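You operate a simulated robot arm through the tools that you are given. There is no shell and no other tool. Be economical: measure what you need, move in short steps, check, and stop when the job is done.

You run a simulated robot arm. Do the job below in one go: nothing can be reset, and whatever is moved stays where it is left.

Task
Brush the pack in the cleaner, then change it for the next.
Fine: switch off before you open the lid; clean pack in the green tray, the pack with grey caps in the cradle, lid shut; leave the other packs.

It is judged by the outcome, as a careful person would: the job done as asked, and still so three seconds after it is handed in. It fails if anything else is knocked over, pushed out of place, dropped, spilled or broken. Lids that push on must go on centred and level and be pressed home; caps that screw on are set level and turned clockwise until they are tight.

Robot
A 7-joint arm with a vacuum gripper on a trunk, on a base that drives. Base frame: it is fixed to the floor where the robot stands at the start and does not move with it; the origin is under the middle of the robot, x ahead of it, y to its left, z up; the surface under the hand at the start is at about z = 860. Readings come in mm, degrees, newtons and seconds.
Its first joint turns from -149.0 to 149.0 degrees. Places, roughly: brush knob [1000, 200, 1000]; cleaner lid [1000, 0, 1000]; cleaner power switch [800, 0, 1000]; cradle of the cleaner [1000, 0, 1000]; seconds knob [900, 100, 1000]; the green tray [500, -600, 900]. Payload 1.06 kg.
Tool frame: the origin (TCP) lies in the middle of the cups' lips, and z points out of the cups. The gripper has 1 cup of 24 mm across, covering 24 by 24 mm (tool x, y); the bellows give 8 mm. With the vacuum on, a cup seals on a smooth face that it is pressed against (1 to 4 N); it does not hold porous or soft things. The pull reaches 23 N.
Orientation is told as [roll, pitch, yaw] about the base's x, y, z axes, in that order, counted from this pose: with the cups facing straight down, the tool's x points along the base's -x, its y along +y and its z along -z.

Tools
- The arm moves only by the tool servo_tool. Its argument "plan" is a list of rows, each a list of 7 numbers: the shift along the base's x, y, z in units of 30 mm (1.0 is 30 mm), then the turn, a rotation vector about the base's x, y, z in units of 5 degrees (1.0 is 5 degrees), then the vacuum: 1 switches it on, 0 off. In form: [[dx, dy, dz, wx, wy, wz, vac], ...]. A call has 1 to 10 rows; each row shifts and turns the commanded pose from where the row before left it. A call with a number of a shift or a turn outside -1 to 1 is refused whole. A row lasts 0.2 s, in which the tool goes at most 50 mm and 8.6 degrees; a call with a longer step from one row to the next is refused whole, and so is a gripper value outside its range. A pose out of reach is approached as far as the arm can. The call stops where the force on the tool passes 60 N (or 10 N more than at its start, if that is more) or the arm is blocked; 0.2 s more then pass. The pull builds up within a second once a cup has sealed. Time passes only in rows, and 0.2 s behind the last, so rows that do not move give it time. It gives the time, the measured TCP pose, the force on the tool (base axes) and the pull of the vacuum at its end, in the units of the frame above (readings bear some noise), with the torque about the TCP (base axes, N m) and any sound that the robot's microphone picked up.
- Cameras (640 x 400 px; columns grow to the right, rows downward): "scene" is now at [23.8, 109, 1629.7]; the picture's right is [-0.66, -0.75, 0.00], its down [-0.36, 0.32, -0.88] and it looks along [0.66, -0.58, -0.48] (base axes); focal length 254 px, centre (320, 200). "wrist" rides on the gripper at [78, 19, -96] in the tool frame; the picture's right is [-0.24, 0.97, 0.00], its down [-0.71, -0.17, -0.68] and it looks along [-0.67, -0.16, 0.73] (tool axes); focal length 243 px, centre (320, 200). There is no depth. A picture from a camera that has moved, and an enlarged one, comes with that camera's place and axes in the base frame and with its lens.
- camera(camera): a new picture of that camera. No time passes.
- slide_trunk(by): slides the trunk up (or, below 0, down) by that many mm; the arm and the scene camera ride with it, the base frame stays. It gives what a move gives, with no picture.
- base_move(legs): drives the robot by 1 to 6 legs, each [ahead, turn to the left] in mm and degrees, along the robot's own axes; the way and the turn of a leg run together, so that a leg with both is an arc; at most 1500 mm and 180 degrees a leg. The arm and the cameras ride along, it lands a little off, and it stops where it bumps. It gives what a move gives.
- turn_head(pan, tilt): turns the head with the scene camera to pan (to the left, within 155 degrees either way) and tilt (down, from -29 to 69), counted from straight ahead of the robot. It gives what a move gives.
- zoom(camera, box): a new picture of the part [left, top, right, bottom] of that camera's present view, enlarged. No time passes.
- job_done(): hands the job in; it is judged then, once.

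Work in short steps. Places have to be worked out from the pictures, the camera data and where the tool is seen: move nearer, look again, correct. Check each grasp and each placing, and mend what went wrong. You have 120 turns and 82 pictures in all, those below and enlarged ones among them. Switch the vacuum off and draw the arm clear of the work before you hand the job in, unless the task says otherwise; then end with one line.

The tools are called after "Request:" as name(argument=value, ...) on one line, values as JSON. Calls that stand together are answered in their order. servo_tool: Moves the arm, as the interface text tells. Its arguments: {"type":"object","properties":{"plan":{"type":"array","items":{"type":"array","items":{"type":"number"}}}},"required":["plan"]} The other tools are called the same way: slide_trunk (by) slides the trunk up or down; base_move (legs) drives the base; turn_head (pan, tilt) turns the head that bears the scene camera; camera (camera) takes a picture; zoom (camera, box) takes an enlarged picture of a part of a camera's view; job_done () hands the job in.

At the start:

```text
t: 0.0
tool_pos: [629.7, -267.1, 1273.7]
orientation: [-0.6, -1.4, 0.0]
force: [58.4, -27.8, -138.3]
torque: [-0.92, -4.75, 0.52]
pull: 0.0
trunk travel left (down, up): [-668.0, 42.0]
robot x, y, heading: [-2.2, -0.4, 0.0]
head pan, tilt: [-41.4, 28.9]
```

scene: 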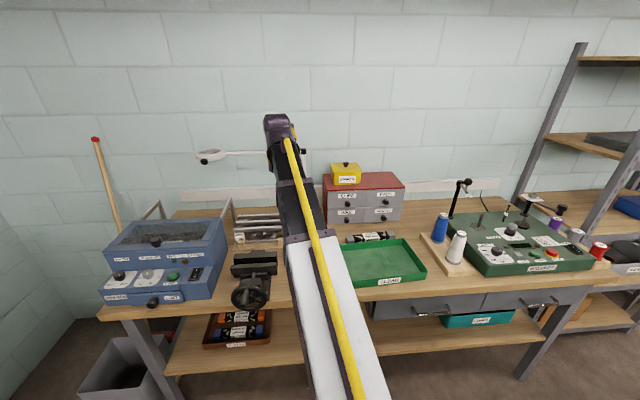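
wrist: 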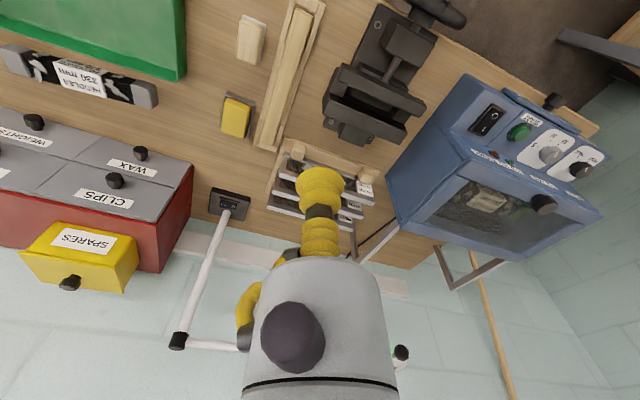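

The blue box on the left looks like the cleaner. I zoom on it and on the surroundings to read labels.

Request:
zoom(camera="scene", box=[90, 190, 290, 315])

Request:
zoom(camera="wrist", box=[380, 60, 620, 210])

Request:
zoom(camera="scene", box=[190, 290, 350, 390])

Request:
zoom(camera="scene", box=[300, 150, 620, 350])

```text
3.20 times, centred on (190, 252) of scene
camera zoom: at [23.8, 109.0, 1629.7], right [-0.66, -0.75, 0.0], down [-0.36, 0.32, -0.88], along [0.66, -0.58, -0.48], focal length 814 px, centre (736, 32)
```

zoom: 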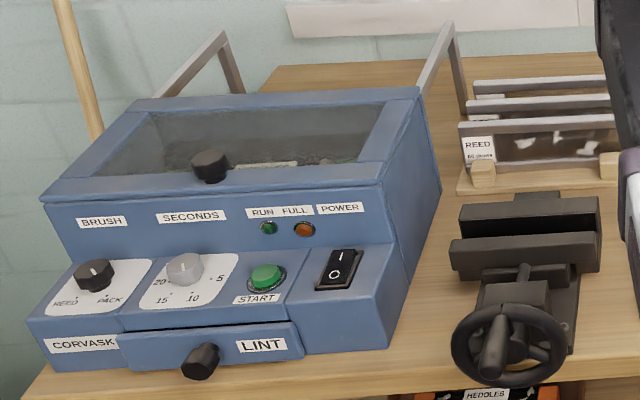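

```text
2.67 times, centred on (500, 135) of wrist
camera zoom: at [550.0, -246.8, 1368.0], right [0.24, 0.97, -0.01], down [0.69, -0.16, 0.7], along [0.68, -0.17, -0.71], focal length 647 px, centre (-160, 373)
```

zoom: 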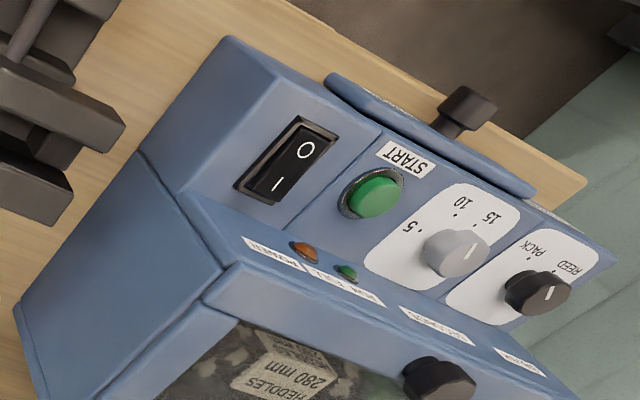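

```text
4.00 times, centred on (270, 340) of scene
camera zoom: at [23.8, 109.0, 1629.7], right [-0.66, -0.75, 0.0], down [-0.36, 0.32, -0.88], along [0.66, -0.58, -0.48], focal length 1018 px, centre (520, -360)
```

zoom: 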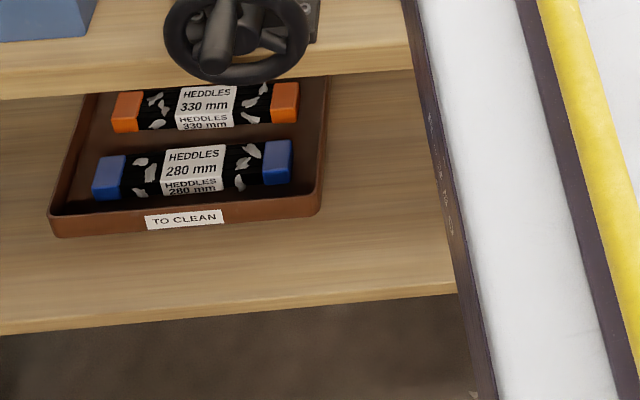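

```text
2.00 times, centred on (460, 250) of scene
camera zoom: at [23.8, 109.0, 1629.7], right [-0.66, -0.75, 0.0], down [-0.36, 0.32, -0.88], along [0.66, -0.58, -0.48], focal length 509 px, centre (40, 100)
```

zoom: 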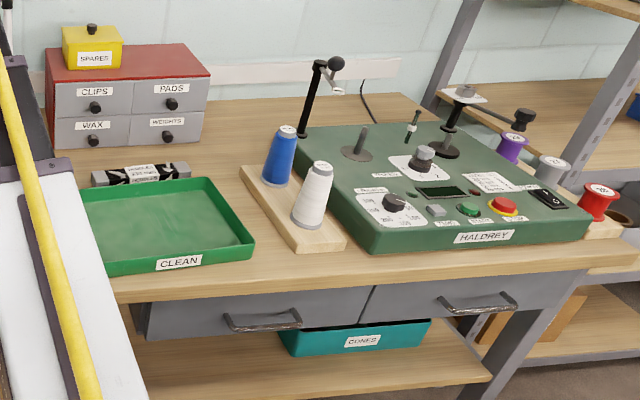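

I turn the head to face the cleaner straight on and look closer.

Request:
turn_head(pan=0, tilt=40)

Request:
camera(camera="scene")

Request:
zoom(camera="scene", box=[220, 120, 420, 245])

```text
t: 1.1
tool_pos: [629.6, -267.1, 1273.5]
orientation: [-0.8, -1.7, -0.1]
force: [19.8, -8.8, -48.0]
torque: [-0.39, -1.64, 0.16]
pull: 0.0
trunk travel left (down, up): [-668.0, 42.0]
robot x, y, heading: [3.2, -0.8, -0.0]
head pan, tilt: [0.0, 40.0]
```

```text
75 pictures are left
camera scene: at [40.7, 169.0, 1612.6], right [0.0, -1.0, 0.0], down [-0.64, 0.0, -0.77], along [0.77, 0.0, -0.64], focal length 254 px, centre (320, 200)
```

scene: 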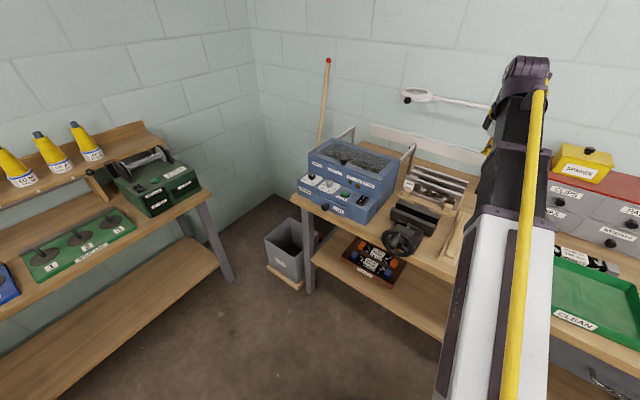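

```text
3.20 times, centred on (320, 182) of scene
camera zoom: at [40.7, 169.0, 1612.6], right [0.0, -1.0, 0.0], down [-0.64, 0.0, -0.77], along [0.77, 0.0, -0.64], focal length 814 px, centre (320, 256)
```

zoom: 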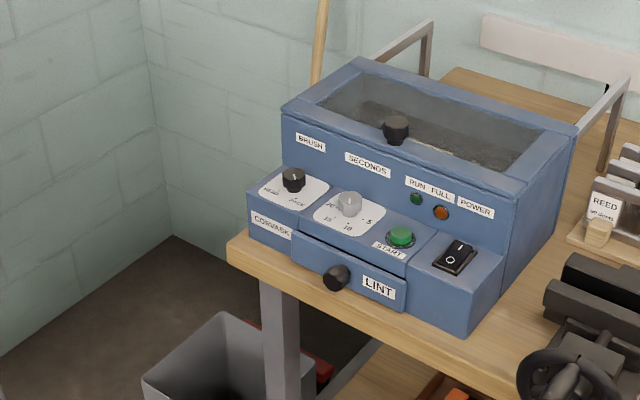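

The cleaner's front is turned about 33° from the robot's x. I drive so the robot faces the bench squarely, standing somewhat right of the cleaner, with everything in reach.

Request:
base_move(legs=[[0, 47], [303, 0], [0, -80]])

Request:
camera(camera="scene")

Request:
camera(camera="wrist")

```text
t: 8.7
tool_pos: [588.1, -352.0, 1274.9]
orientation: [-0.8, -1.6, -33.8]
force: [11.7, -18.5, -47.5]
torque: [-1.21, -1.17, 0.17]
pull: 0.0
trunk travel left (down, up): [-668.0, 42.0]
robot x, y, heading: [214.5, 221.8, -33.8]
head pan, tilt: [0.0, 40.0]
```

```text
73 pictures are left
camera scene: at [342.1, 340.5, 1612.6], right [-0.56, -0.83, 0.0], down [-0.53, 0.36, -0.77], along [0.64, -0.43, -0.64], focal length 254 px, centre (320, 200)
```

scene: 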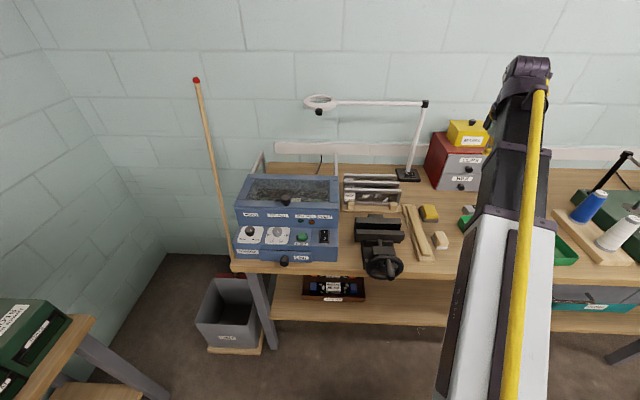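

```text
72 pictures are left
camera wrist: at [532.8, -288.8, 1367.5], right [0.74, 0.68, -0.01], down [0.48, -0.52, 0.71], along [0.47, -0.52, -0.71], focal length 243 px, centre (320, 200)
```

wrist: 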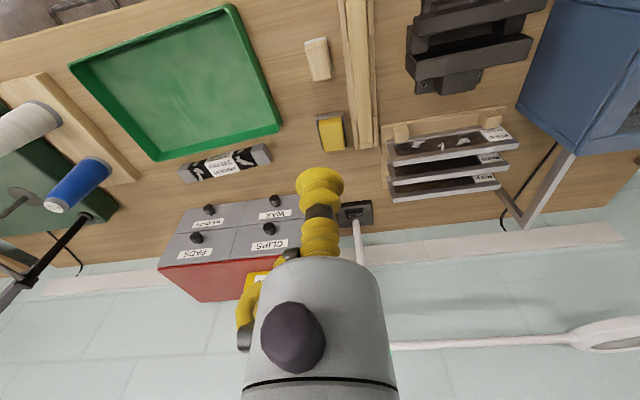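

Zooms on the cleaner's panel and on the packs for settings.

Request:
zoom(camera="scene", box=[225, 165, 355, 270])

Request:
zoom(camera="wrist", box=[160, 120, 320, 220])

```text
3.81 times, centred on (290, 218) of scene
camera zoom: at [342.1, 340.5, 1612.6], right [-0.56, -0.83, 0.0], down [-0.53, 0.36, -0.77], along [0.64, -0.43, -0.64], focal length 969 px, centre (434, 133)
```

zoom: 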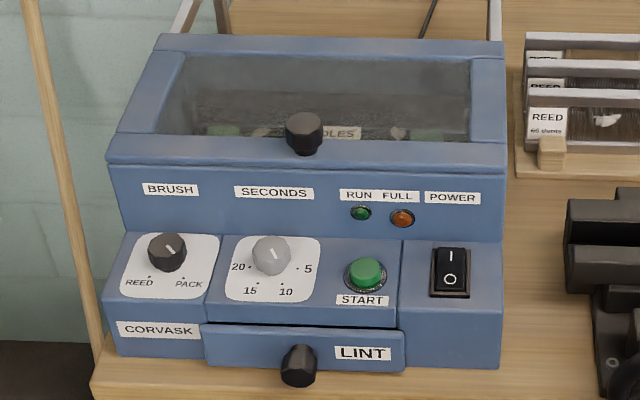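

```text
4.00 times, centred on (240, 170) of wrist
camera zoom: at [532.8, -288.8, 1367.5], right [0.74, 0.68, -0.01], down [0.48, -0.52, 0.71], along [0.47, -0.52, -0.71], focal length 970 px, centre (640, 320)
```

zoom: 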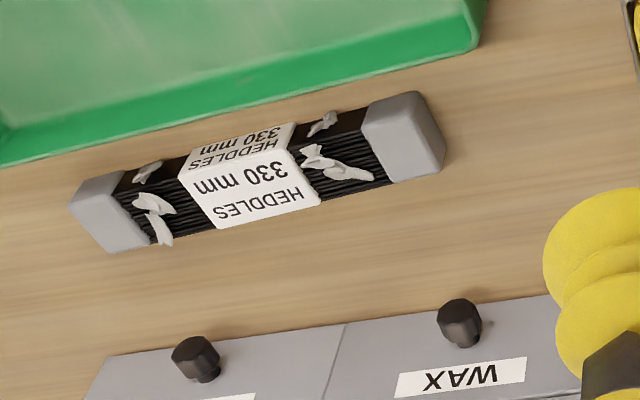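

The brush pointer isn't readable from here, so I bring the wrist camera over the control panel.

Request:
servo_tool(plan=[[0.55, 0.98, 0, 0, 0, 0, 0], [0.55, 0.98, 0, 0, 0, 0, 0], [0.55, 0.98, 0, 0, 0, 0, 0], [0.55, 0.98, 0, 0, 0, 0, 0], [0.55, 0.98, 0, 0, 0, 0, 0], [0.55, 0.98, 0, 0, 0, 0, 0], [0.55, 0.98, 0, 0, 0, 0, 0], [0.55, 0.98, 0, 0, 0, 0, 0], [0.55, 0.98, -0.5, 0, 0, 0, 0], [0.55, 0.98, -0.5, 0, 0, 0, 0]])

Request:
camera(camera="wrist")

```text
t: 9.1
tool_pos: [603.2, -327.4, 1273.3]
orientation: [-1.1, -2.3, -33.4]
force: [7.9, -1.9, -9.1]
torque: [-0.5, 0.39, -0.48]
pull: 0.0
trunk travel left (down, up): [-668.0, 42.0]
robot x, y, heading: [212.0, 223.0, -34.0]
head pan, tilt: [0.0, 40.0]
stopped in row 2: the force on the tool passed its limit at 74 N (the readings are from after the stop); the commanded pose is now the measured one
```

```text
69 pictures are left
camera wrist: at [547.2, -265.3, 1366.5], right [0.73, 0.68, -0.01], down [0.48, -0.51, 0.72], along [0.48, -0.53, -0.7], focal length 243 px, centre (320, 200)
```

wrist: 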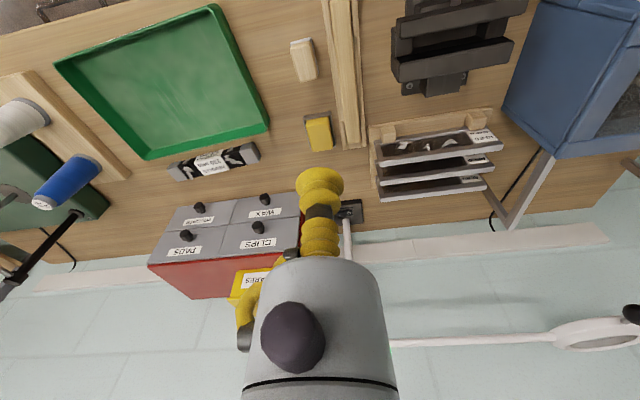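

No contact, just a jerk from starting fast. I restart with a ramp.

Request:
servo_tool(plan=[[0.1, 0.2, 0, 0, 0, 0, 0], [0.25, 0.45, 0, 0, 0, 0, 0], [0.4, 0.7, 0, 0, 0, 0, 0], [0.5, 0.9, 0, 0, 0, 0, 0], [0.55, 0.98, 0, 0, 0, 0, 0], [0.55, 0.98, 0, 0, 0, 0, 0], [0.55, 0.98, 0, 0, 0, 0, 0], [0.5, 0.9, 0, 0, 0, 0, 0], [0.3, 0.6, 0, 0, 0, 0, 0], [0.15, 0.3, 0, 0, 0, 0, 0]])

```text
t: 9.8
tool_pos: [616.0, -308.6, 1275.2]
orientation: [-1.3, -2.7, -33.0]
force: [7.3, -3.5, -10.7]
torque: [-0.43, 0.24, -0.38]
pull: 0.1
trunk travel left (down, up): [-668.0, 42.0]
robot x, y, heading: [213.2, 221.9, -33.8]
head pan, tilt: [0.0, 40.0]
stopped in row 3: the force on the tool passed its limit at 68 N (the readings are from after the stop); the commanded pose is now the measured one
```

Let me see whether forces settle at rest.

Request:
servo_tool(plan=[[0, 0, 0, 0, 0, 0, 0], [0, 0, 0, 0, 0, 0, 0], [0, 0, 0, 0, 0, 0, 0], [0.05, 0.1, 0, 0, 0, 0, 0], [0.1, 0.2, 0, 0, 0, 0, 0], [0.15, 0.3, 0, 0, 0, 0, 0], [0.2, 0.4, 0, 0, 0, 0, 0], [0.25, 0.5, 0, 0, 0, 0, 0], [0.3, 0.55, 0, 0, 0, 0, 0], [0.3, 0.55, 0, 0, 0, 0, 0]])

Request:
camera(camera="scene")

```text
t: 11.2
tool_pos: [624.8, -291.1, 1274.6]
orientation: [-1.5, -3.1, -32.8]
force: [7.6, -5.1, -11.1]
torque: [-0.34, 0.12, -0.24]
pull: 0.1
trunk travel left (down, up): [-668.0, 42.0]
robot x, y, heading: [213.6, 220.4, -33.8]
head pan, tilt: [0.0, 40.0]
stopped in row 7: the force on the tool passed its limit at 64 N (the readings are from after the stop); the commanded pose is now the measured one
```

```text
68 pictures are left
camera scene: at [342.1, 340.4, 1612.6], right [-0.56, -0.83, 0.0], down [-0.53, 0.36, -0.77], along [0.64, -0.43, -0.64], focal length 254 px, centre (320, 200)
```

scene: 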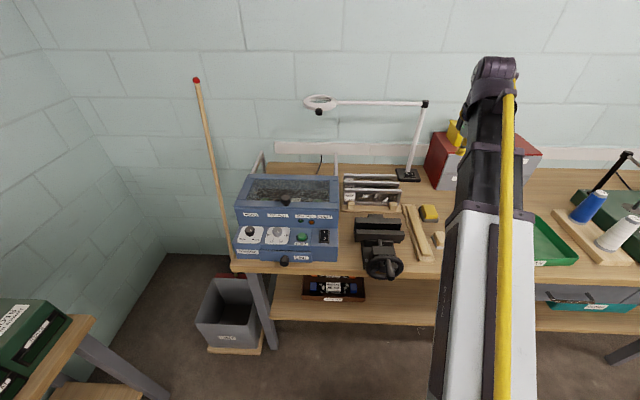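

Nothing is near the tool, yet the force climbs with motion. I try a short slow move and let it settle, to see how the reading behaves.

Request:
servo_tool(plan=[[0, 0, 0, 0, 0, 0, 0], [0, 0.1, 0, 0, 0, 0, 0], [0, 0.1, 0, 0, 0, 0, 0], [0, 0, 0, 0, 0, 0, 0], [0, 0, 0, 0, 0, 0, 0], [0, 0, 0, 0, 0, 0, 0]])

Request:
turn_head(pan=-15, tilt=30)

Request:
camera(camera="scene")

```text
t: 12.6
tool_pos: [624.5, -285.5, 1274.8]
orientation: [-1.6, -3.0, -32.8]
force: [1.7, -22.4, -37.1]
torque: [-0.2, -1.9, 1.11]
pull: 0.1
trunk travel left (down, up): [-668.0, 42.0]
robot x, y, heading: [214.8, 222.9, -34.0]
head pan, tilt: [0.0, 40.0]
```

```text
t: 13.4
tool_pos: [623.8, -286.4, 1275.2]
orientation: [-1.5, -3.0, -32.8]
force: [13.2, -11.8, -36.6]
torque: [-1.24, -0.55, -0.26]
pull: 0.0
trunk travel left (down, up): [-668.0, 42.0]
robot x, y, heading: [211.9, 224.6, -34.0]
head pan, tilt: [-15.0, 30.0]
```

```text
67 pictures are left
camera scene: at [331.1, 319.9, 1627.9], right [-0.75, -0.66, 0.0], down [-0.33, 0.38, -0.87], along [0.57, -0.65, -0.5], focal length 254 px, centre (320, 200)
```

scene: 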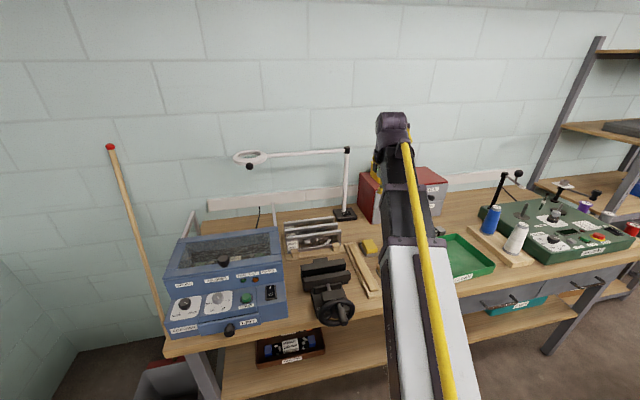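

At rest it reads about 40 N with nothing touching, so headroom is small. I try steady smaller steps.

Request:
servo_tool(plan=[[0.05, 0.1, 0, 0, 0, 0, 0], [0.1, 0.2, 0, 0, 0, 0, 0], [0.1, 0.2, 0, 0, 0, 0, 0], [0.1, 0.2, 0, 0, 0, 0, 0], [0.1, 0.2, 0, 0, 0, 0, 0], [0.1, 0.2, 0, 0, 0, 0, 0], [0.1, 0.2, 0, 0, 0, 0, 0], [0.1, 0.2, 0, 0, 0, 0, 0], [0.1, 0.2, 0, 0, 0, 0, 0], [0.05, 0.1, 0, 0, 0, 0, 0]])

```text
t: 14.0
tool_pos: [629.6, -280.0, 1276.4]
orientation: [-1.7, -3.2, -32.4]
force: [4.8, -5.7, -11.1]
torque: [-0.29, 0.06, -0.18]
pull: 0.0
trunk travel left (down, up): [-668.0, 42.0]
robot x, y, heading: [215.1, 221.3, -34.0]
head pan, tilt: [-15.0, 30.0]
stopped in row 2: the force on the tool passed its limit at 60 N (the readings are from after the stop); the commanded pose is now the measured one
```

Test another direction: down and slightly outward, in line with the apparent force.

Request:
servo_tool(plan=[[0.05, -0.03, -0.1, 0, 0, 0, 0], [0.1, -0.05, -0.2, 0, 0, 0, 0], [0.1, -0.05, -0.3, 0, 0, 0, 0], [0.1, -0.05, -0.3, 0, 0, 0, 0], [0.1, -0.05, -0.3, 0, 0, 0, 0], [0.1, -0.05, -0.2, 0, 0, 0, 0], [0.05, -0.05, -0.1, 0, 0, 0, 0], [0, 0, 0, 0, 0, 0, 0], [0, 0, 0, 0, 0, 0, 0]])

```text
t: 16.0
tool_pos: [647.0, -288.0, 1230.8]
orientation: [-1.6, -3.2, -32.4]
force: [0.8, -0.2, 0.3]
torque: [0.01, 0.0, 0.03]
pull: 0.1
trunk travel left (down, up): [-668.0, 42.0]
robot x, y, heading: [213.5, 222.9, -33.8]
head pan, tilt: [-15.0, 30.0]
```

Force dropped to zero, so something up there (likely the wrist against the arm itself) had been touching; lower is free. I level the tool and move toward the cleaner at this height.

Request:
servo_tool(plan=[[0.1, 0.2, 0, 0.06, 0.04, 0, 0], [0.3, 0.5, 0, 0.06, 0.04, 0, 0], [0.5, 0.9, 0, 0.06, 0.04, 0, 0], [0.5, 1, 0, 0.06, 0.04, 0, 0], [0.5, 1, 0, 0.06, 0.04, 0, 0], [0.5, 1, 0, 0.06, 0.04, 0, 0], [0.5, 1, 0, 0.06, 0.04, 0, 0], [0.5, 1, 0, 0.06, 0.04, 0, 0], [0.5, 0.9, 0, 0.06, 0.04, 0, 0], [0.3, 0.5, 0, 0.06, 0.04, 0, 0]])

Request:
camera(camera="wrist")

```text
t: 18.2
tool_pos: [774.5, -48.5, 1229.3]
orientation: [-0.2, 0.1, -32.5]
force: [0.2, 1.1, -0.1]
torque: [-0.01, 0.02, -0.01]
pull: 0.1
trunk travel left (down, up): [-668.0, 42.0]
robot x, y, heading: [212.0, 222.2, -34.1]
head pan, tilt: [-15.0, 30.0]
```

```text
66 pictures are left
camera wrist: at [719.4, 10.0, 1326.6], right [0.72, 0.69, 0.0], down [0.51, -0.52, 0.68], along [0.47, -0.5, -0.73], focal length 243 px, centre (320, 200)
```

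wrist: 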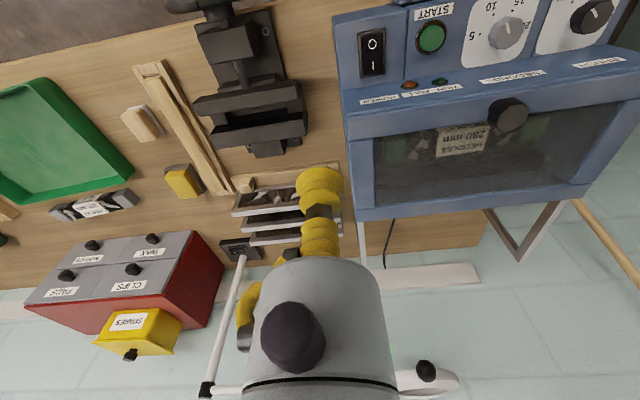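

Good view now. Zoom on the panel.

Request:
zoom(camera="wrist", box=[330, 0, 640, 194])

```text
2.06 times, centred on (485, 97) of wrist
camera zoom: at [719.4, 10.0, 1326.6], right [0.72, 0.69, 0.0], down [0.51, -0.52, 0.68], along [0.47, -0.5, -0.73], focal length 500 px, centre (-20, 412)
```

zoom: 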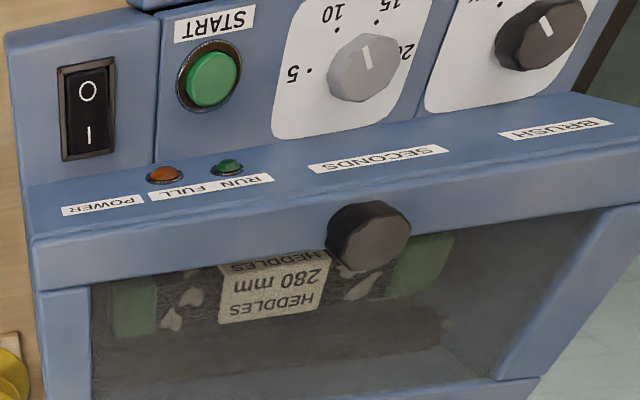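

I move left in front of the machine for a straight view of the knobs.

Request:
servo_tool(plan=[[0, 0.3, -0.1, 0, 0, 0, 0], [0, 0.7, -0.2, 0, 0, 0, 0], [0, 1, -0.3, 0, 0, 0, 0], [0, 1, -0.3, 0, 0, 0, 0], [0, 1, -0.3, 0, 0, 0, 0], [0, 1, -0.3, 0, 0, 0, 0], [0, 1, -0.3, 0, 0, 0, 0], [0, 1, -0.3, 0, 0, 0, 0], [0, 0.7, -0.2, 0, 0, 0, 0], [0, 0.3, -0.1, 0, 0, 0, 0]])

Request:
camera(camera="wrist")

Request:
zoom(camera="wrist", box=[170, 90, 490, 290])

```text
t: 20.4
tool_pos: [771.6, 188.4, 1157.8]
orientation: [-0.3, 0.1, -32.4]
force: [0.0, -0.5, -0.5]
torque: [0.01, 0.0, -0.02]
pull: 0.1
trunk travel left (down, up): [-668.0, 42.0]
robot x, y, heading: [211.0, 219.8, -34.0]
head pan, tilt: [-15.0, 30.0]
```

```text
64 pictures are left
camera wrist: at [717.8, 248.2, 1254.4], right [0.72, 0.69, 0.0], down [0.51, -0.52, 0.68], along [0.47, -0.49, -0.73], focal length 243 px, centre (320, 200)
```

wrist: 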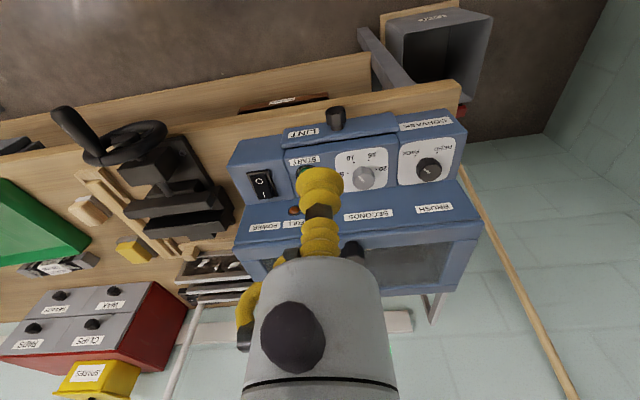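

```text
2.00 times, centred on (330, 190) of wrist
camera zoom: at [717.8, 248.2, 1254.4], right [0.72, 0.69, 0.0], down [0.51, -0.52, 0.68], along [0.47, -0.49, -0.73], focal length 485 px, centre (300, 220)
```

zoom: 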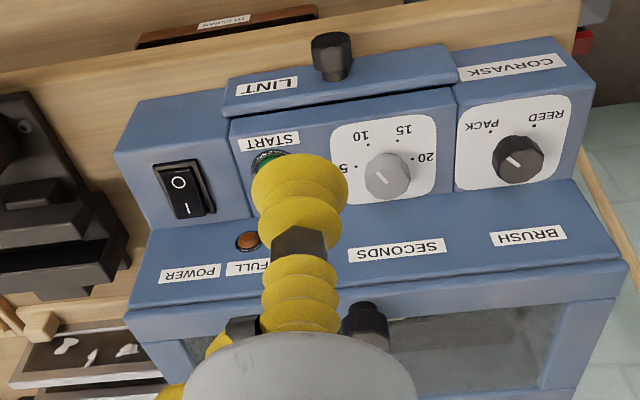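

Request:
zoom(camera="wrist", box=[330, 130, 470, 218])

Request:
zoom(camera="wrist", box=[225, 140, 305, 190])

```text
4.55 times, centred on (400, 174) of wrist
camera zoom: at [717.8, 248.2, 1254.4], right [0.72, 0.69, 0.0], down [0.51, -0.52, 0.68], along [0.47, -0.49, -0.73], focal length 1103 px, centre (-44, 318)
```

zoom: 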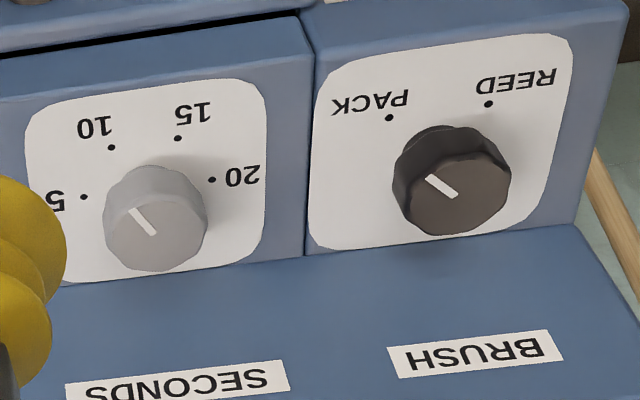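

```text
8.00 times, centred on (265, 165) of wrist
camera zoom: at [717.8, 248.2, 1254.4], right [0.72, 0.69, 0.0], down [0.51, -0.52, 0.68], along [0.47, -0.49, -0.73], focal length 1941 px, centre (760, 480)
```

zoom: 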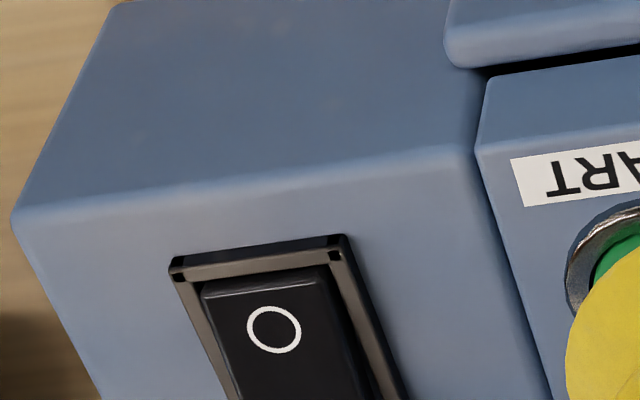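

Brush points to PACK and seconds to 10. I check the rocker more closely.

Request:
zoom(camera="wrist", box=[235, 160, 299, 200])

```text
10.00 times, centred on (267, 180) of wrist
camera zoom: at [717.8, 248.2, 1254.4], right [0.72, 0.69, 0.0], down [0.51, -0.52, 0.68], along [0.47, -0.49, -0.73], focal length 2426 px, centre (850, 400)
```

zoom: 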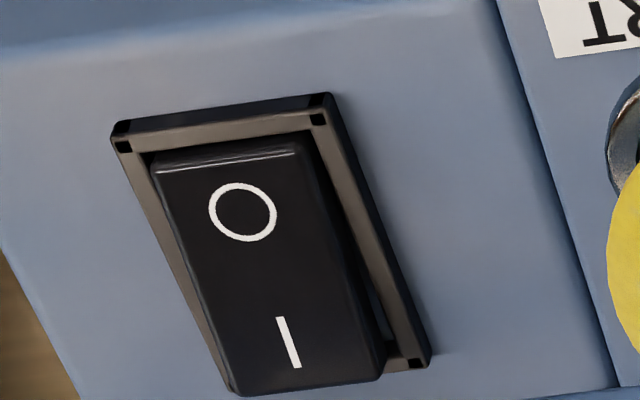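

The O end is pressed, so the power is off now. Triangulating from two views, the rocker centre is at about (825, -1, 948) and START at (870, 62, 950). I go above the rocker's "I" end with the tool tilted 8° forward to clear the wall behind.

Request:
servo_tool(plan=[[0.1, -0.3, -0.1, 0, 0, 0, 0], [0.2, -0.7, -0.2, 0, 0, 0, 0], [0.3, -1, -0.3, -0.1, -0.17, 0, 0], [0.3, -1, -0.3, -0.2, -0.3, 0, 0], [0.3, -1, -0.4, -0.2, -0.3, 0, 0], [0.3, -1, -0.5, -0.2, -0.3, 0, 0], [0.3, -0.9, -0.6, -0.17, -0.27, 0, 0], [0.2, -0.5, -0.8, 0, 0, 0, 0], [0, -0.1, -0.6, 0, 0, 0, 0], [0, 0, -0.3, 0, 0, 0, 0]])

Request:
camera(camera="wrist")

```text
t: 22.6
tool_pos: [832.4, -5.8, 1036.2]
orientation: [-0.3, -7.8, -32.4]
force: [-0.1, 0.1, 0.0]
torque: [0.02, 0.0, -0.03]
pull: 0.1
trunk travel left (down, up): [-668.0, 42.0]
robot x, y, heading: [211.0, 224.3, -33.7]
head pan, tilt: [-15.0, 30.0]
```

```text
59 pictures are left
camera wrist: at [766.9, 59.2, 1120.2], right [0.72, 0.7, 0.03], down [0.42, -0.47, 0.78], along [0.55, -0.55, -0.63], focal length 243 px, centre (320, 200)
```

wrist: 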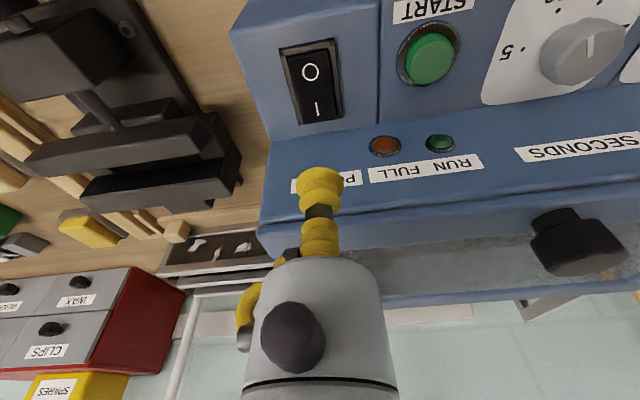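

The I end is at about (838, -10). I descend to just above it.

Request:
servo_tool(plan=[[0.05, -0.05, -0.3, 0, 0, 0, 0], [0.05, -0.04, -0.6, 0, 0, 0, 0], [0.05, -0.04, -0.7, 0, 0, 0, 0], [0, 0, -0.5, 0, 0, 0, 0], [0, 0, -0.3, 0, 0, 0, 0], [0, 0, -0.15, 0, 0, 0, 0]])

Request:
camera(camera="wrist")

```text
t: 23.6
tool_pos: [840.3, -9.7, 982.5]
orientation: [-0.3, -9.4, -32.4]
force: [-0.7, -0.2, 37.3]
torque: [-0.91, -0.49, -0.04]
pull: 0.0
trunk travel left (down, up): [-668.0, 42.0]
robot x, y, heading: [213.1, 224.2, -33.7]
head pan, tilt: [-15.0, 30.0]
stopped in row 5: the force on the tool passed its limit at 80 N (the readings are from after the stop); the commanded pose is now the measured one
```

```text
58 pictures are left
camera wrist: at [773.8, 55.7, 1064.4], right [0.72, 0.7, 0.03], down [0.41, -0.46, 0.79], along [0.57, -0.55, -0.61], focal length 243 px, centre (320, 200)
```

wrist: 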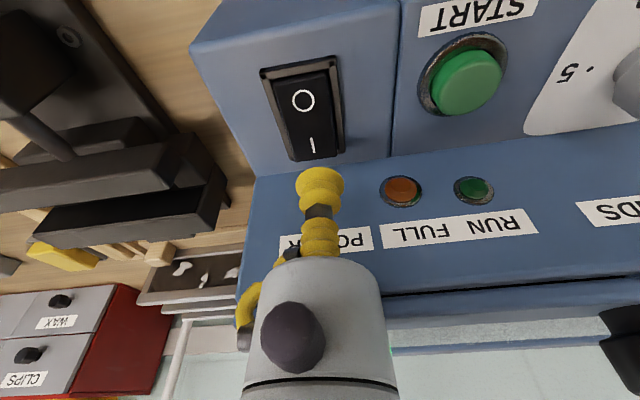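

The gripper body touched the lid's front edge (contact about 25 mm ahead of the cup). I back up, tilt to about 18°, then come down again.

Request:
servo_tool(plan=[[0, 0, 0.3, 0, 0, 0, 0], [0, 0, 0.5, -0.2, -0.3, 0, 0], [0, 0, 0.2, -0.4, -0.6, 0, 0], [0.1, -0.12, 0, -0.35, -0.5, 0, 0], [0, 0, -0.3, 0, 0, 0, 0], [0, 0, -0.5, 0, 0, 0, 0], [0, 0, -0.4, 0, 0, 0, 0], [0, 0, -0.2, 0, 0, 0, 0], [0, 0, -0.2, 0, 0, 0, 0]])

Request:
camera(camera="wrist")

```text
t: 25.4
tool_pos: [846.1, -15.8, 977.9]
orientation: [-0.7, -18.8, -32.0]
force: [-0.1, 1.3, 38.6]
torque: [-0.9, -0.23, 0.03]
pull: 0.1
trunk travel left (down, up): [-668.0, 42.0]
robot x, y, heading: [211.9, 222.1, -34.0]
head pan, tilt: [-15.0, 30.0]
stopped in row 8: the force on the tool passed its limit at 73 N (the readings are from after the stop); the commanded pose is now the measured one
```

```text
57 pictures are left
camera wrist: at [769.3, 56.8, 1044.1], right [0.71, 0.7, 0.07], down [0.29, -0.38, 0.88], along [0.64, -0.6, -0.47], focal length 243 px, centre (320, 200)
```

wrist: 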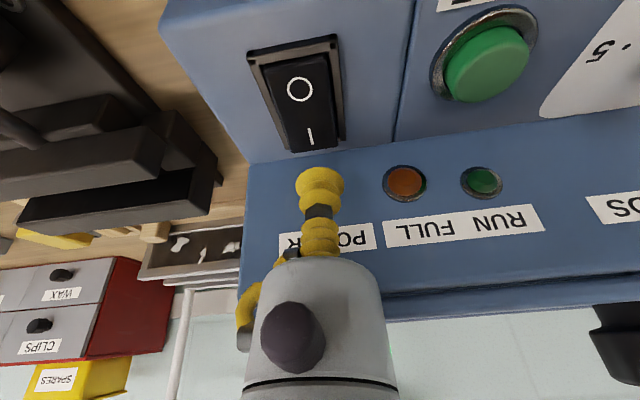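

Consistent with the gripper body's lower rim (radius ~32 mm) catching the lid edge at z≈1027. I tilt to about 28°, which should clear it, and descend carefully.

Request:
servo_tool(plan=[[0, 0, 0.3, 0, 0, 0, 0], [0, 0, 0.5, -0.3, -0.45, 0, 0], [-0.03, 0.02, 0.3, -0.4, -0.6, 0, 0], [-0.03, 0.02, 0, -0.35, -0.5, 0, 0], [0, 0, -0.3, 0, 0, 0, 0], [0, 0, -0.5, 0, 0, 0, 0], [0, 0, -0.5, 0, 0, 0, 0], [0, 0, -0.3, 0, 0, 0, 0], [0, 0, -0.1, 0, 0, 0, 0]])

Request:
camera(camera="wrist")

```text
t: 27.4
tool_pos: [846.0, -14.9, 956.7]
orientation: [-1.0, -27.8, -32.0]
force: [-0.6, -1.1, 2.8]
torque: [0.0, 0.02, 0.04]
pull: 0.0
trunk travel left (down, up): [-668.0, 42.0]
robot x, y, heading: [213.0, 222.4, -33.9]
head pan, tilt: [-15.0, 30.0]
```

```text
56 pictures are left
camera wrist: at [760.7, 63.4, 1004.9], right [0.7, 0.71, 0.09], down [0.18, -0.3, 0.94], along [0.69, -0.64, -0.33], focal length 243 px, centre (320, 200)
```

wrist: 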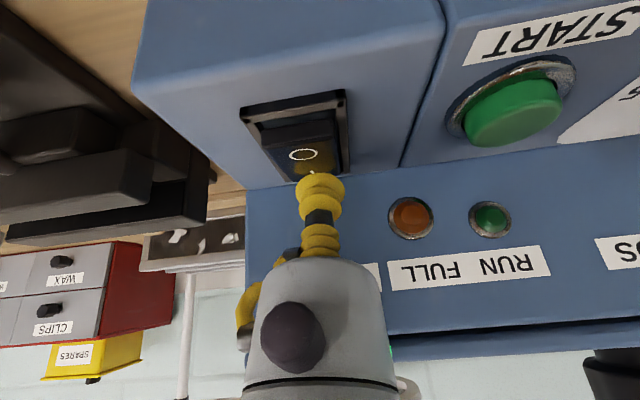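

The cup touches the I end lightly. I press on.

Request:
servo_tool(plan=[[0, 0, -0.1, 0, 0, 0, 0], [0, 0, -0.1, 0, 0, 0, 0], [0, 0, -0.1, 0, 0, 0, 0], [0, 0, -0.1, 0, 0, 0, 0], [0, 0, 0, 0, 0, 0, 0]])

```text
t: 28.4
tool_pos: [847.0, -16.0, 950.6]
orientation: [-0.8, -28.8, -31.9]
force: [3.8, -3.8, 42.6]
torque: [0.36, 0.55, 0.06]
pull: 0.0
trunk travel left (down, up): [-668.0, 42.0]
robot x, y, heading: [217.1, 222.4, -34.0]
head pan, tilt: [-15.0, 30.0]
stopped in row 5: the force on the tool passed its limit at 65 N (the readings are from after the stop); the commanded pose is now the measured one
```

No sound reported; I lift back and look at the rocker.

Request:
servo_tool(plan=[[0, 0, 0.2, 0, 0, 0, 0], [-0.2, 0.13, 0.6, 0, 0, 0, 0], [-0.4, 0.3, 0.7, 0, 0, 0, 0], [-0.2, 0.13, 0.4, 0, 0, 0, 0]])

Request:
zoom(camera="wrist", box=[240, 20, 560, 220])

```text
t: 29.4
tool_pos: [823.4, 2.5, 1005.7]
orientation: [-0.9, -28.1, -31.9]
force: [-0.2, 0.0, 0.7]
torque: [-0.04, -0.03, 0.0]
pull: 0.1
trunk travel left (down, up): [-668.0, 42.0]
robot x, y, heading: [216.9, 222.0, -33.8]
head pan, tilt: [-15.0, 30.0]
```

```text
2.00 times, centred on (400, 120) of wrist
camera zoom: at [738.8, 80.3, 1052.7], right [0.7, 0.71, 0.1], down [0.17, -0.3, 0.94], along [0.7, -0.64, -0.33], focal length 485 px, centre (160, 360)
```

zoom: 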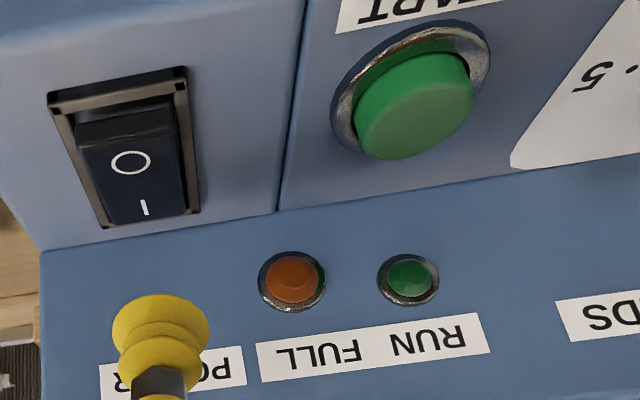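

The rocker has flipped: I is down, power on. FULL isn't lit. Next START, at about (865, 64, 955); I reduce the tilt to ~10° and approach it.

Request:
servo_tool(plan=[[0.1, 0.2, 0.2, 0.2, 0.3, 0, 0], [0.2, 0.35, 0, 0.35, 0.5, 0, 0], [0.3, 0.4, 0, 0.35, 0.55, 0, 0], [0.3, 0.4, 0, 0.35, 0.55, 0, 0], [0.3, 0.4, -0.1, 0.35, 0.55, 0, 0], [0.2, 0.25, -0.3, 0.35, 0.55, 0, 0], [0, 0, -0.4, 0, 0, 0, 0], [0, 0, -0.3, 0, 0, 0, 0]])

Request:
camera(camera="wrist")

```text
t: 31.2
tool_pos: [864.7, 63.1, 977.1]
orientation: [-0.4, -10.3, -32.1]
force: [0.2, -1.2, -0.7]
torque: [0.0, 0.0, -0.01]
pull: 0.1
trunk travel left (down, up): [-668.0, 42.0]
robot x, y, heading: [215.7, 217.7, -33.9]
head pan, tilt: [-15.0, 30.0]
```

```text
54 pictures are left
camera wrist: at [796.7, 129.1, 1057.2], right [0.71, 0.7, 0.03], down [0.4, -0.44, 0.8], along [0.58, -0.56, -0.6], focal length 243 px, centre (320, 200)
```

wrist: 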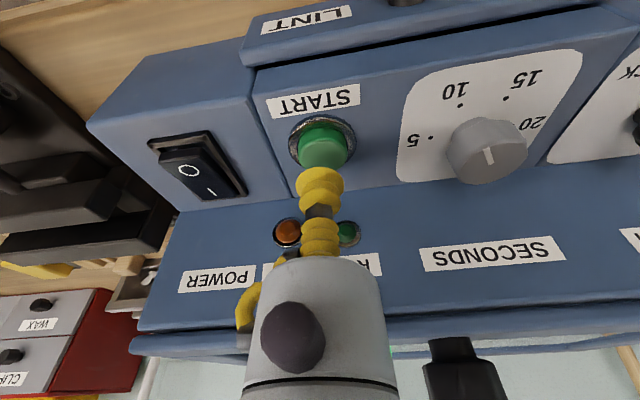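

Aligned over START; I press down gently.

Request:
servo_tool(plan=[[-0.03, 0.12, -0.3, 0, 0, 0, 0], [0, 0, -0.25, 0, 0, 0, 0], [0, 0, -0.15, 0, 0, 0, 0], [0, 0, -0.1, 0, 0, 0, 0], [0, 0, -0.1, 0, 0, 0, 0], [0, 0, -0.1, 0, 0, 0, 0]])

Request:
zoom(camera="wrist", box=[240, 80, 400, 280])

```text
t: 32.6
tool_pos: [863.7, 64.9, 947.7]
orientation: [-0.5, -10.4, -32.2]
force: [0.1, -1.4, 3.0]
torque: [0.01, 0.02, -0.01]
pull: 0.1
trunk travel left (down, up): [-668.0, 42.0]
robot x, y, heading: [216.8, 224.7, -33.8]
head pan, tilt: [-15.0, 30.0]
heard: click
```

```text
2.00 times, centred on (320, 180) of wrist
camera zoom: at [796.4, 131.8, 1028.3], right [0.71, 0.7, 0.03], down [0.4, -0.44, 0.8], along [0.58, -0.56, -0.6], focal length 485 px, centre (320, 240)
```

zoom: 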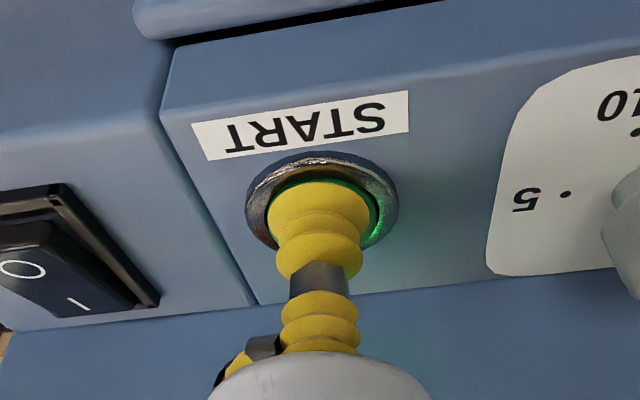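

A click and a green glow. I lift off and watch the RUN lamp.

Request:
servo_tool(plan=[[0, 0, 0.2, 0, 0, 0, 0], [0, 0, 0.5, 0, 0, 0, 0], [-0.2, -0.2, 0.6, 0, 0, 0, 0], [-0.4, -0.5, 0.4, 0, 0, 0, 0], [-0.4, -0.5, 0.2, 0, 0, 0, 0], [-0.2, -0.2, 0, 0, 0, 0, 0]])

Request:
camera(camera="wrist")

```text
t: 34.0
tool_pos: [828.9, 24.3, 1003.8]
orientation: [-0.5, -10.4, -32.2]
force: [0.2, 0.3, -0.3]
torque: [0.04, -0.02, 0.02]
pull: 0.1
trunk travel left (down, up): [-668.0, 42.0]
robot x, y, heading: [216.9, 224.1, -33.9]
head pan, tilt: [-15.0, 30.0]
```

```text
52 pictures are left
camera wrist: at [760.7, 90.4, 1084.8], right [0.71, 0.7, 0.03], down [0.4, -0.44, 0.8], along [0.58, -0.56, -0.6], focal length 243 px, centre (320, 200)
```

wrist: 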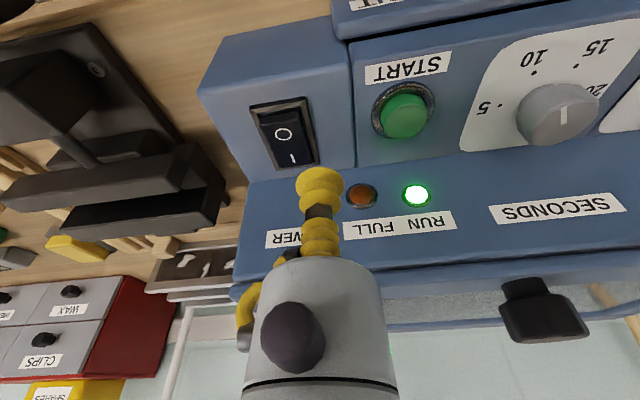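

RUN is lit. While it runs I move over the O end and wait.

Request:
servo_tool(plan=[[-0.1, -0.2, 0, 0, 0, 0, 0], [-0.2, -0.35, -0.2, 0, 0, 0, 0], [-0.1, -0.2, -0.3, 0, 0, 0, 0], [0, 0, 0, 0, 0, 0, 0], [0, 0, 0, 0, 0, 0, 0], [0, 0, 0, 0, 0, 0, 0], [0, 0, 0, 0, 0, 0, 0], [0, 0, 0, 0, 0, 0, 0], [0, 0, 0, 0, 0, 0, 0], [0, 0, 0, 0, 0, 0, 0]])

Request:
servo_tool(plan=[[0, 0, 0, 0, 0, 0, 0], [0, 0, 0, 0, 0, 0, 0], [0, 0, 0, 0, 0, 0, 0], [0, 0, 0, 0, 0, 0, 0], [0, 0, 0, 0, 0, 0, 0], [0, 0, 0, 0, 0, 0, 0], [0, 0, 0, 0, 0, 0, 0], [0, 0, 0, 0, 0, 0, 0], [0, 0, 0, 0, 0, 0, 0], [0, 0, 0, 0, 0, 0, 0]])

Request:
servo_tool(plan=[[0, 0, 0, 0, 0, 0, 0], [0, 0, 0, 0, 0, 0, 0], [0, 0, 0, 0, 0, 0, 0], [0, 0, 0, 0, 0, 0, 0], [0, 0, 0, 0, 0, 0, 0], [0, 0, 0, 0, 0, 0, 0], [0, 0, 0, 0, 0, 0, 0], [0, 0, 0, 0, 0, 0, 0], [0, 0, 0, 0, 0, 0, 0], [0, 0, 0, 0, 0, 0, 0]])

Request:
servo_tool(plan=[[0, 0, 0, 0, 0, 0, 0], [0, 0, 0, 0, 0, 0, 0], [0, 0, 0, 0, 0, 0, 0], [0, 0, 0, 0, 0, 0, 0], [0, 0, 0, 0, 0, 0, 0], [0, 0, 0, 0, 0, 0, 0], [0, 0, 0, 0, 0, 0, 0], [0, 0, 0, 0, 0, 0, 0]])

Request:
camera(camera="wrist")

```text
t: 36.2
tool_pos: [815.9, 1.9, 989.5]
orientation: [-0.6, -10.3, -32.0]
force: [0.6, 0.8, 0.5]
torque: [-0.04, 0.02, 0.0]
pull: 0.0
trunk travel left (down, up): [-668.0, 42.0]
robot x, y, heading: [212.8, 226.3, -33.9]
head pan, tilt: [-15.0, 30.0]
```

```text
t: 38.4
tool_pos: [816.7, 1.9, 988.8]
orientation: [-0.5, -10.3, -32.0]
force: [0.1, 0.3, -0.3]
torque: [0.03, 0.01, -0.03]
pull: 0.0
trunk travel left (down, up): [-668.0, 42.0]
robot x, y, heading: [212.4, 222.7, -34.0]
head pan, tilt: [-15.0, 30.0]
```

```text
t: 40.6
tool_pos: [815.9, 1.0, 989.2]
orientation: [-0.6, -10.3, -32.0]
force: [0.5, 0.9, 0.4]
torque: [-0.01, 0.01, 0.0]
pull: 0.0
trunk travel left (down, up): [-668.0, 42.0]
robot x, y, heading: [214.4, 221.2, -34.1]
head pan, tilt: [-15.0, 30.0]
```

```text
t: 42.4
tool_pos: [815.9, 0.9, 989.7]
orientation: [-0.5, -10.3, -32.0]
force: [0.2, 0.6, -0.2]
torque: [-0.01, 0.0, 0.0]
pull: 0.1
trunk travel left (down, up): [-668.0, 42.0]
robot x, y, heading: [211.0, 228.2, -34.1]
head pan, tilt: [-15.0, 30.0]
```

```text
51 pictures are left
camera wrist: at [748.4, 68.1, 1069.4], right [0.71, 0.7, 0.03], down [0.4, -0.44, 0.8], along [0.58, -0.56, -0.6], focal length 243 px, centre (320, 200)
```

wrist: 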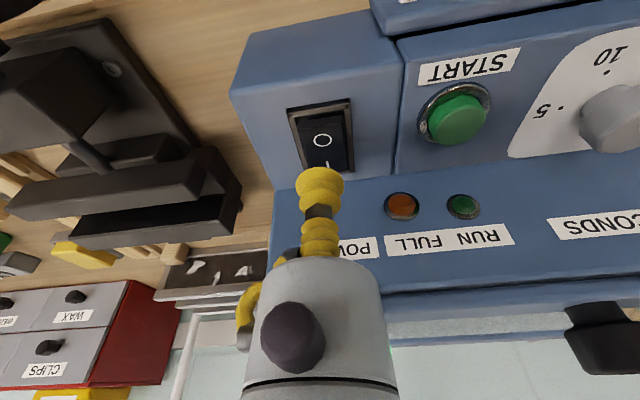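

RUN is out. Before switching off, I check through the window whether the pack came clean.

Request:
zoom(camera="scene", box=[160, 210, 300, 298])

```text
4.55 times, centred on (230, 254) of scene
camera zoom: at [331.3, 319.9, 1627.9], right [-0.75, -0.66, 0.0], down [-0.33, 0.38, -0.87], along [0.57, -0.65, -0.5], focal length 1156 px, centre (729, -46)
```

zoom: 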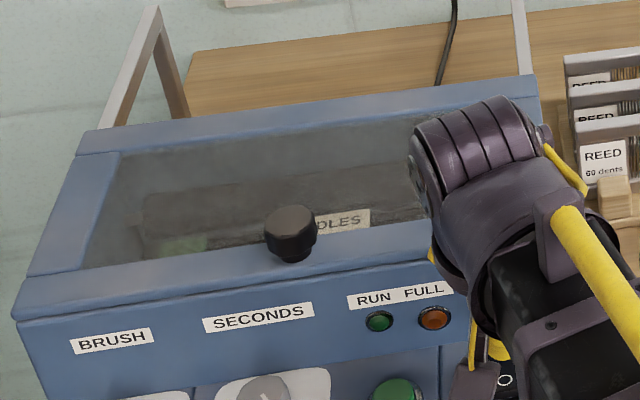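

It looks clean through the glass. Now I press the O end to switch off.

Request:
servo_tool(plan=[[0, 0.1, -0.4, 0, 0, 0, 0], [0, 0, -0.5, 0, 0, 0, 0], [0, 0, -0.3, 0, 0, 0, 0], [0, 0, -0.15, 0, 0, 0, 0], [0, 0, -0.1, 0, 0, 0, 0], [0, 0, -0.1, 0, 0, 0, 0], [0, 0, -0.1, 0, 0, 0, 0]])

```text
t: 44.0
tool_pos: [817.4, 4.1, 945.7]
orientation: [-0.3, -11.1, -32.1]
force: [-1.3, 0.1, 41.1]
torque: [0.06, 0.14, 0.12]
pull: 0.1
trunk travel left (down, up): [-668.0, 42.0]
robot x, y, heading: [216.1, 222.7, -34.1]
head pan, tilt: [-15.0, 30.0]
stopped in row 7: the force on the tool passed its limit at 65 N (the readings are from after the stop); the commanded pose is now the measured one
```

Lift off, straighten the tool and look at the rocker and lid from above.

Request:
servo_tool(plan=[[0, 0, 0.2, 0, 0, 0, 0], [-0.1, 0.1, 0.6, 0.1, 0.14, 0, 0], [-0.2, 0.2, 0.9, 0.2, 0.3, 0, 0], [-0.3, 0.3, 1, 0.2, 0.3, 0, 0], [-0.2, 0.4, 1, 0.2, 0.3, 0, 0], [0, 0.4, 1, 0.2, 0.3, 0, 0], [0, 0.5, 1, 0.2, 0.3, 0, 0], [0, 0.5, 0.7, 0.1, 0.2, 0, 0], [0, 0.3, 0.3, 0, 0, 0, 0]])

Request:
camera(camera="wrist")

Request:
zoom(camera="wrist", box=[240, 40, 400, 140])

```text
t: 46.0
tool_pos: [795.3, 85.3, 1142.2]
orientation: [-0.3, 0.3, -32.1]
force: [-0.9, 0.3, -0.4]
torque: [-0.01, 0.04, 0.01]
pull: 0.1
trunk travel left (down, up): [-668.0, 42.0]
robot x, y, heading: [213.9, 223.2, -33.7]
head pan, tilt: [-15.0, 30.0]
```

```text
49 pictures are left
camera wrist: at [740.7, 142.8, 1238.3], right [0.72, 0.7, -0.01], down [0.51, -0.52, 0.68], along [0.47, -0.49, -0.73], focal length 243 px, centre (320, 200)
```

wrist: 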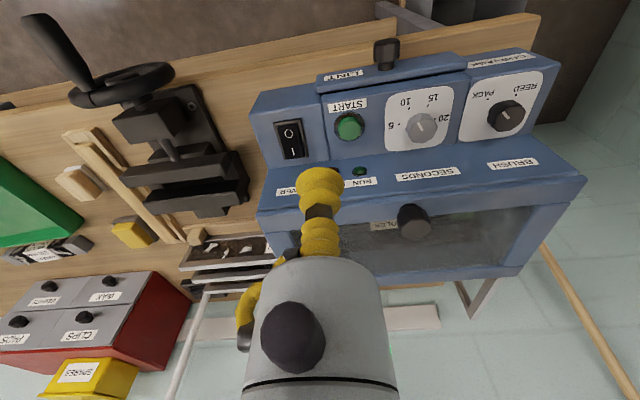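

```text
4.00 times, centred on (320, 90) of wrist
camera zoom: at [740.7, 142.8, 1238.3], right [0.72, 0.7, -0.01], down [0.51, -0.52, 0.68], along [0.47, -0.49, -0.73], focal length 970 px, centre (320, 640)
```

zoom: 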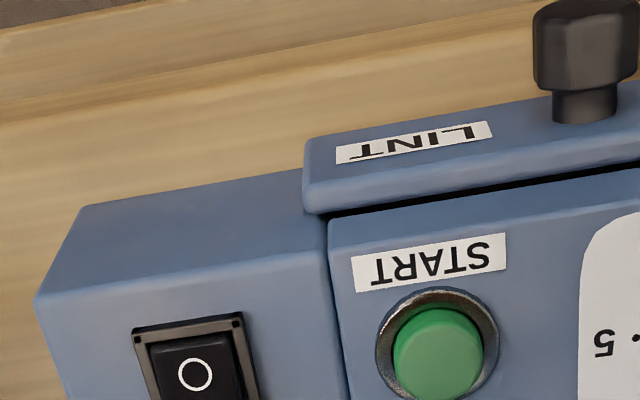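

Request:
zoom(camera="wrist", box=[258, 110, 322, 170])

```text
6.67 times, centred on (290, 140) of wrist
camera zoom: at [740.7, 142.8, 1238.3], right [0.72, 0.7, -0.01], down [0.51, -0.52, 0.68], along [0.47, -0.49, -0.73], focal length 1618 px, centre (520, 600)
```

zoom: 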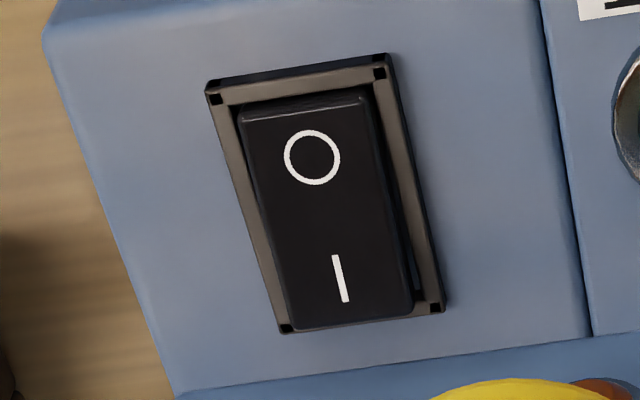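

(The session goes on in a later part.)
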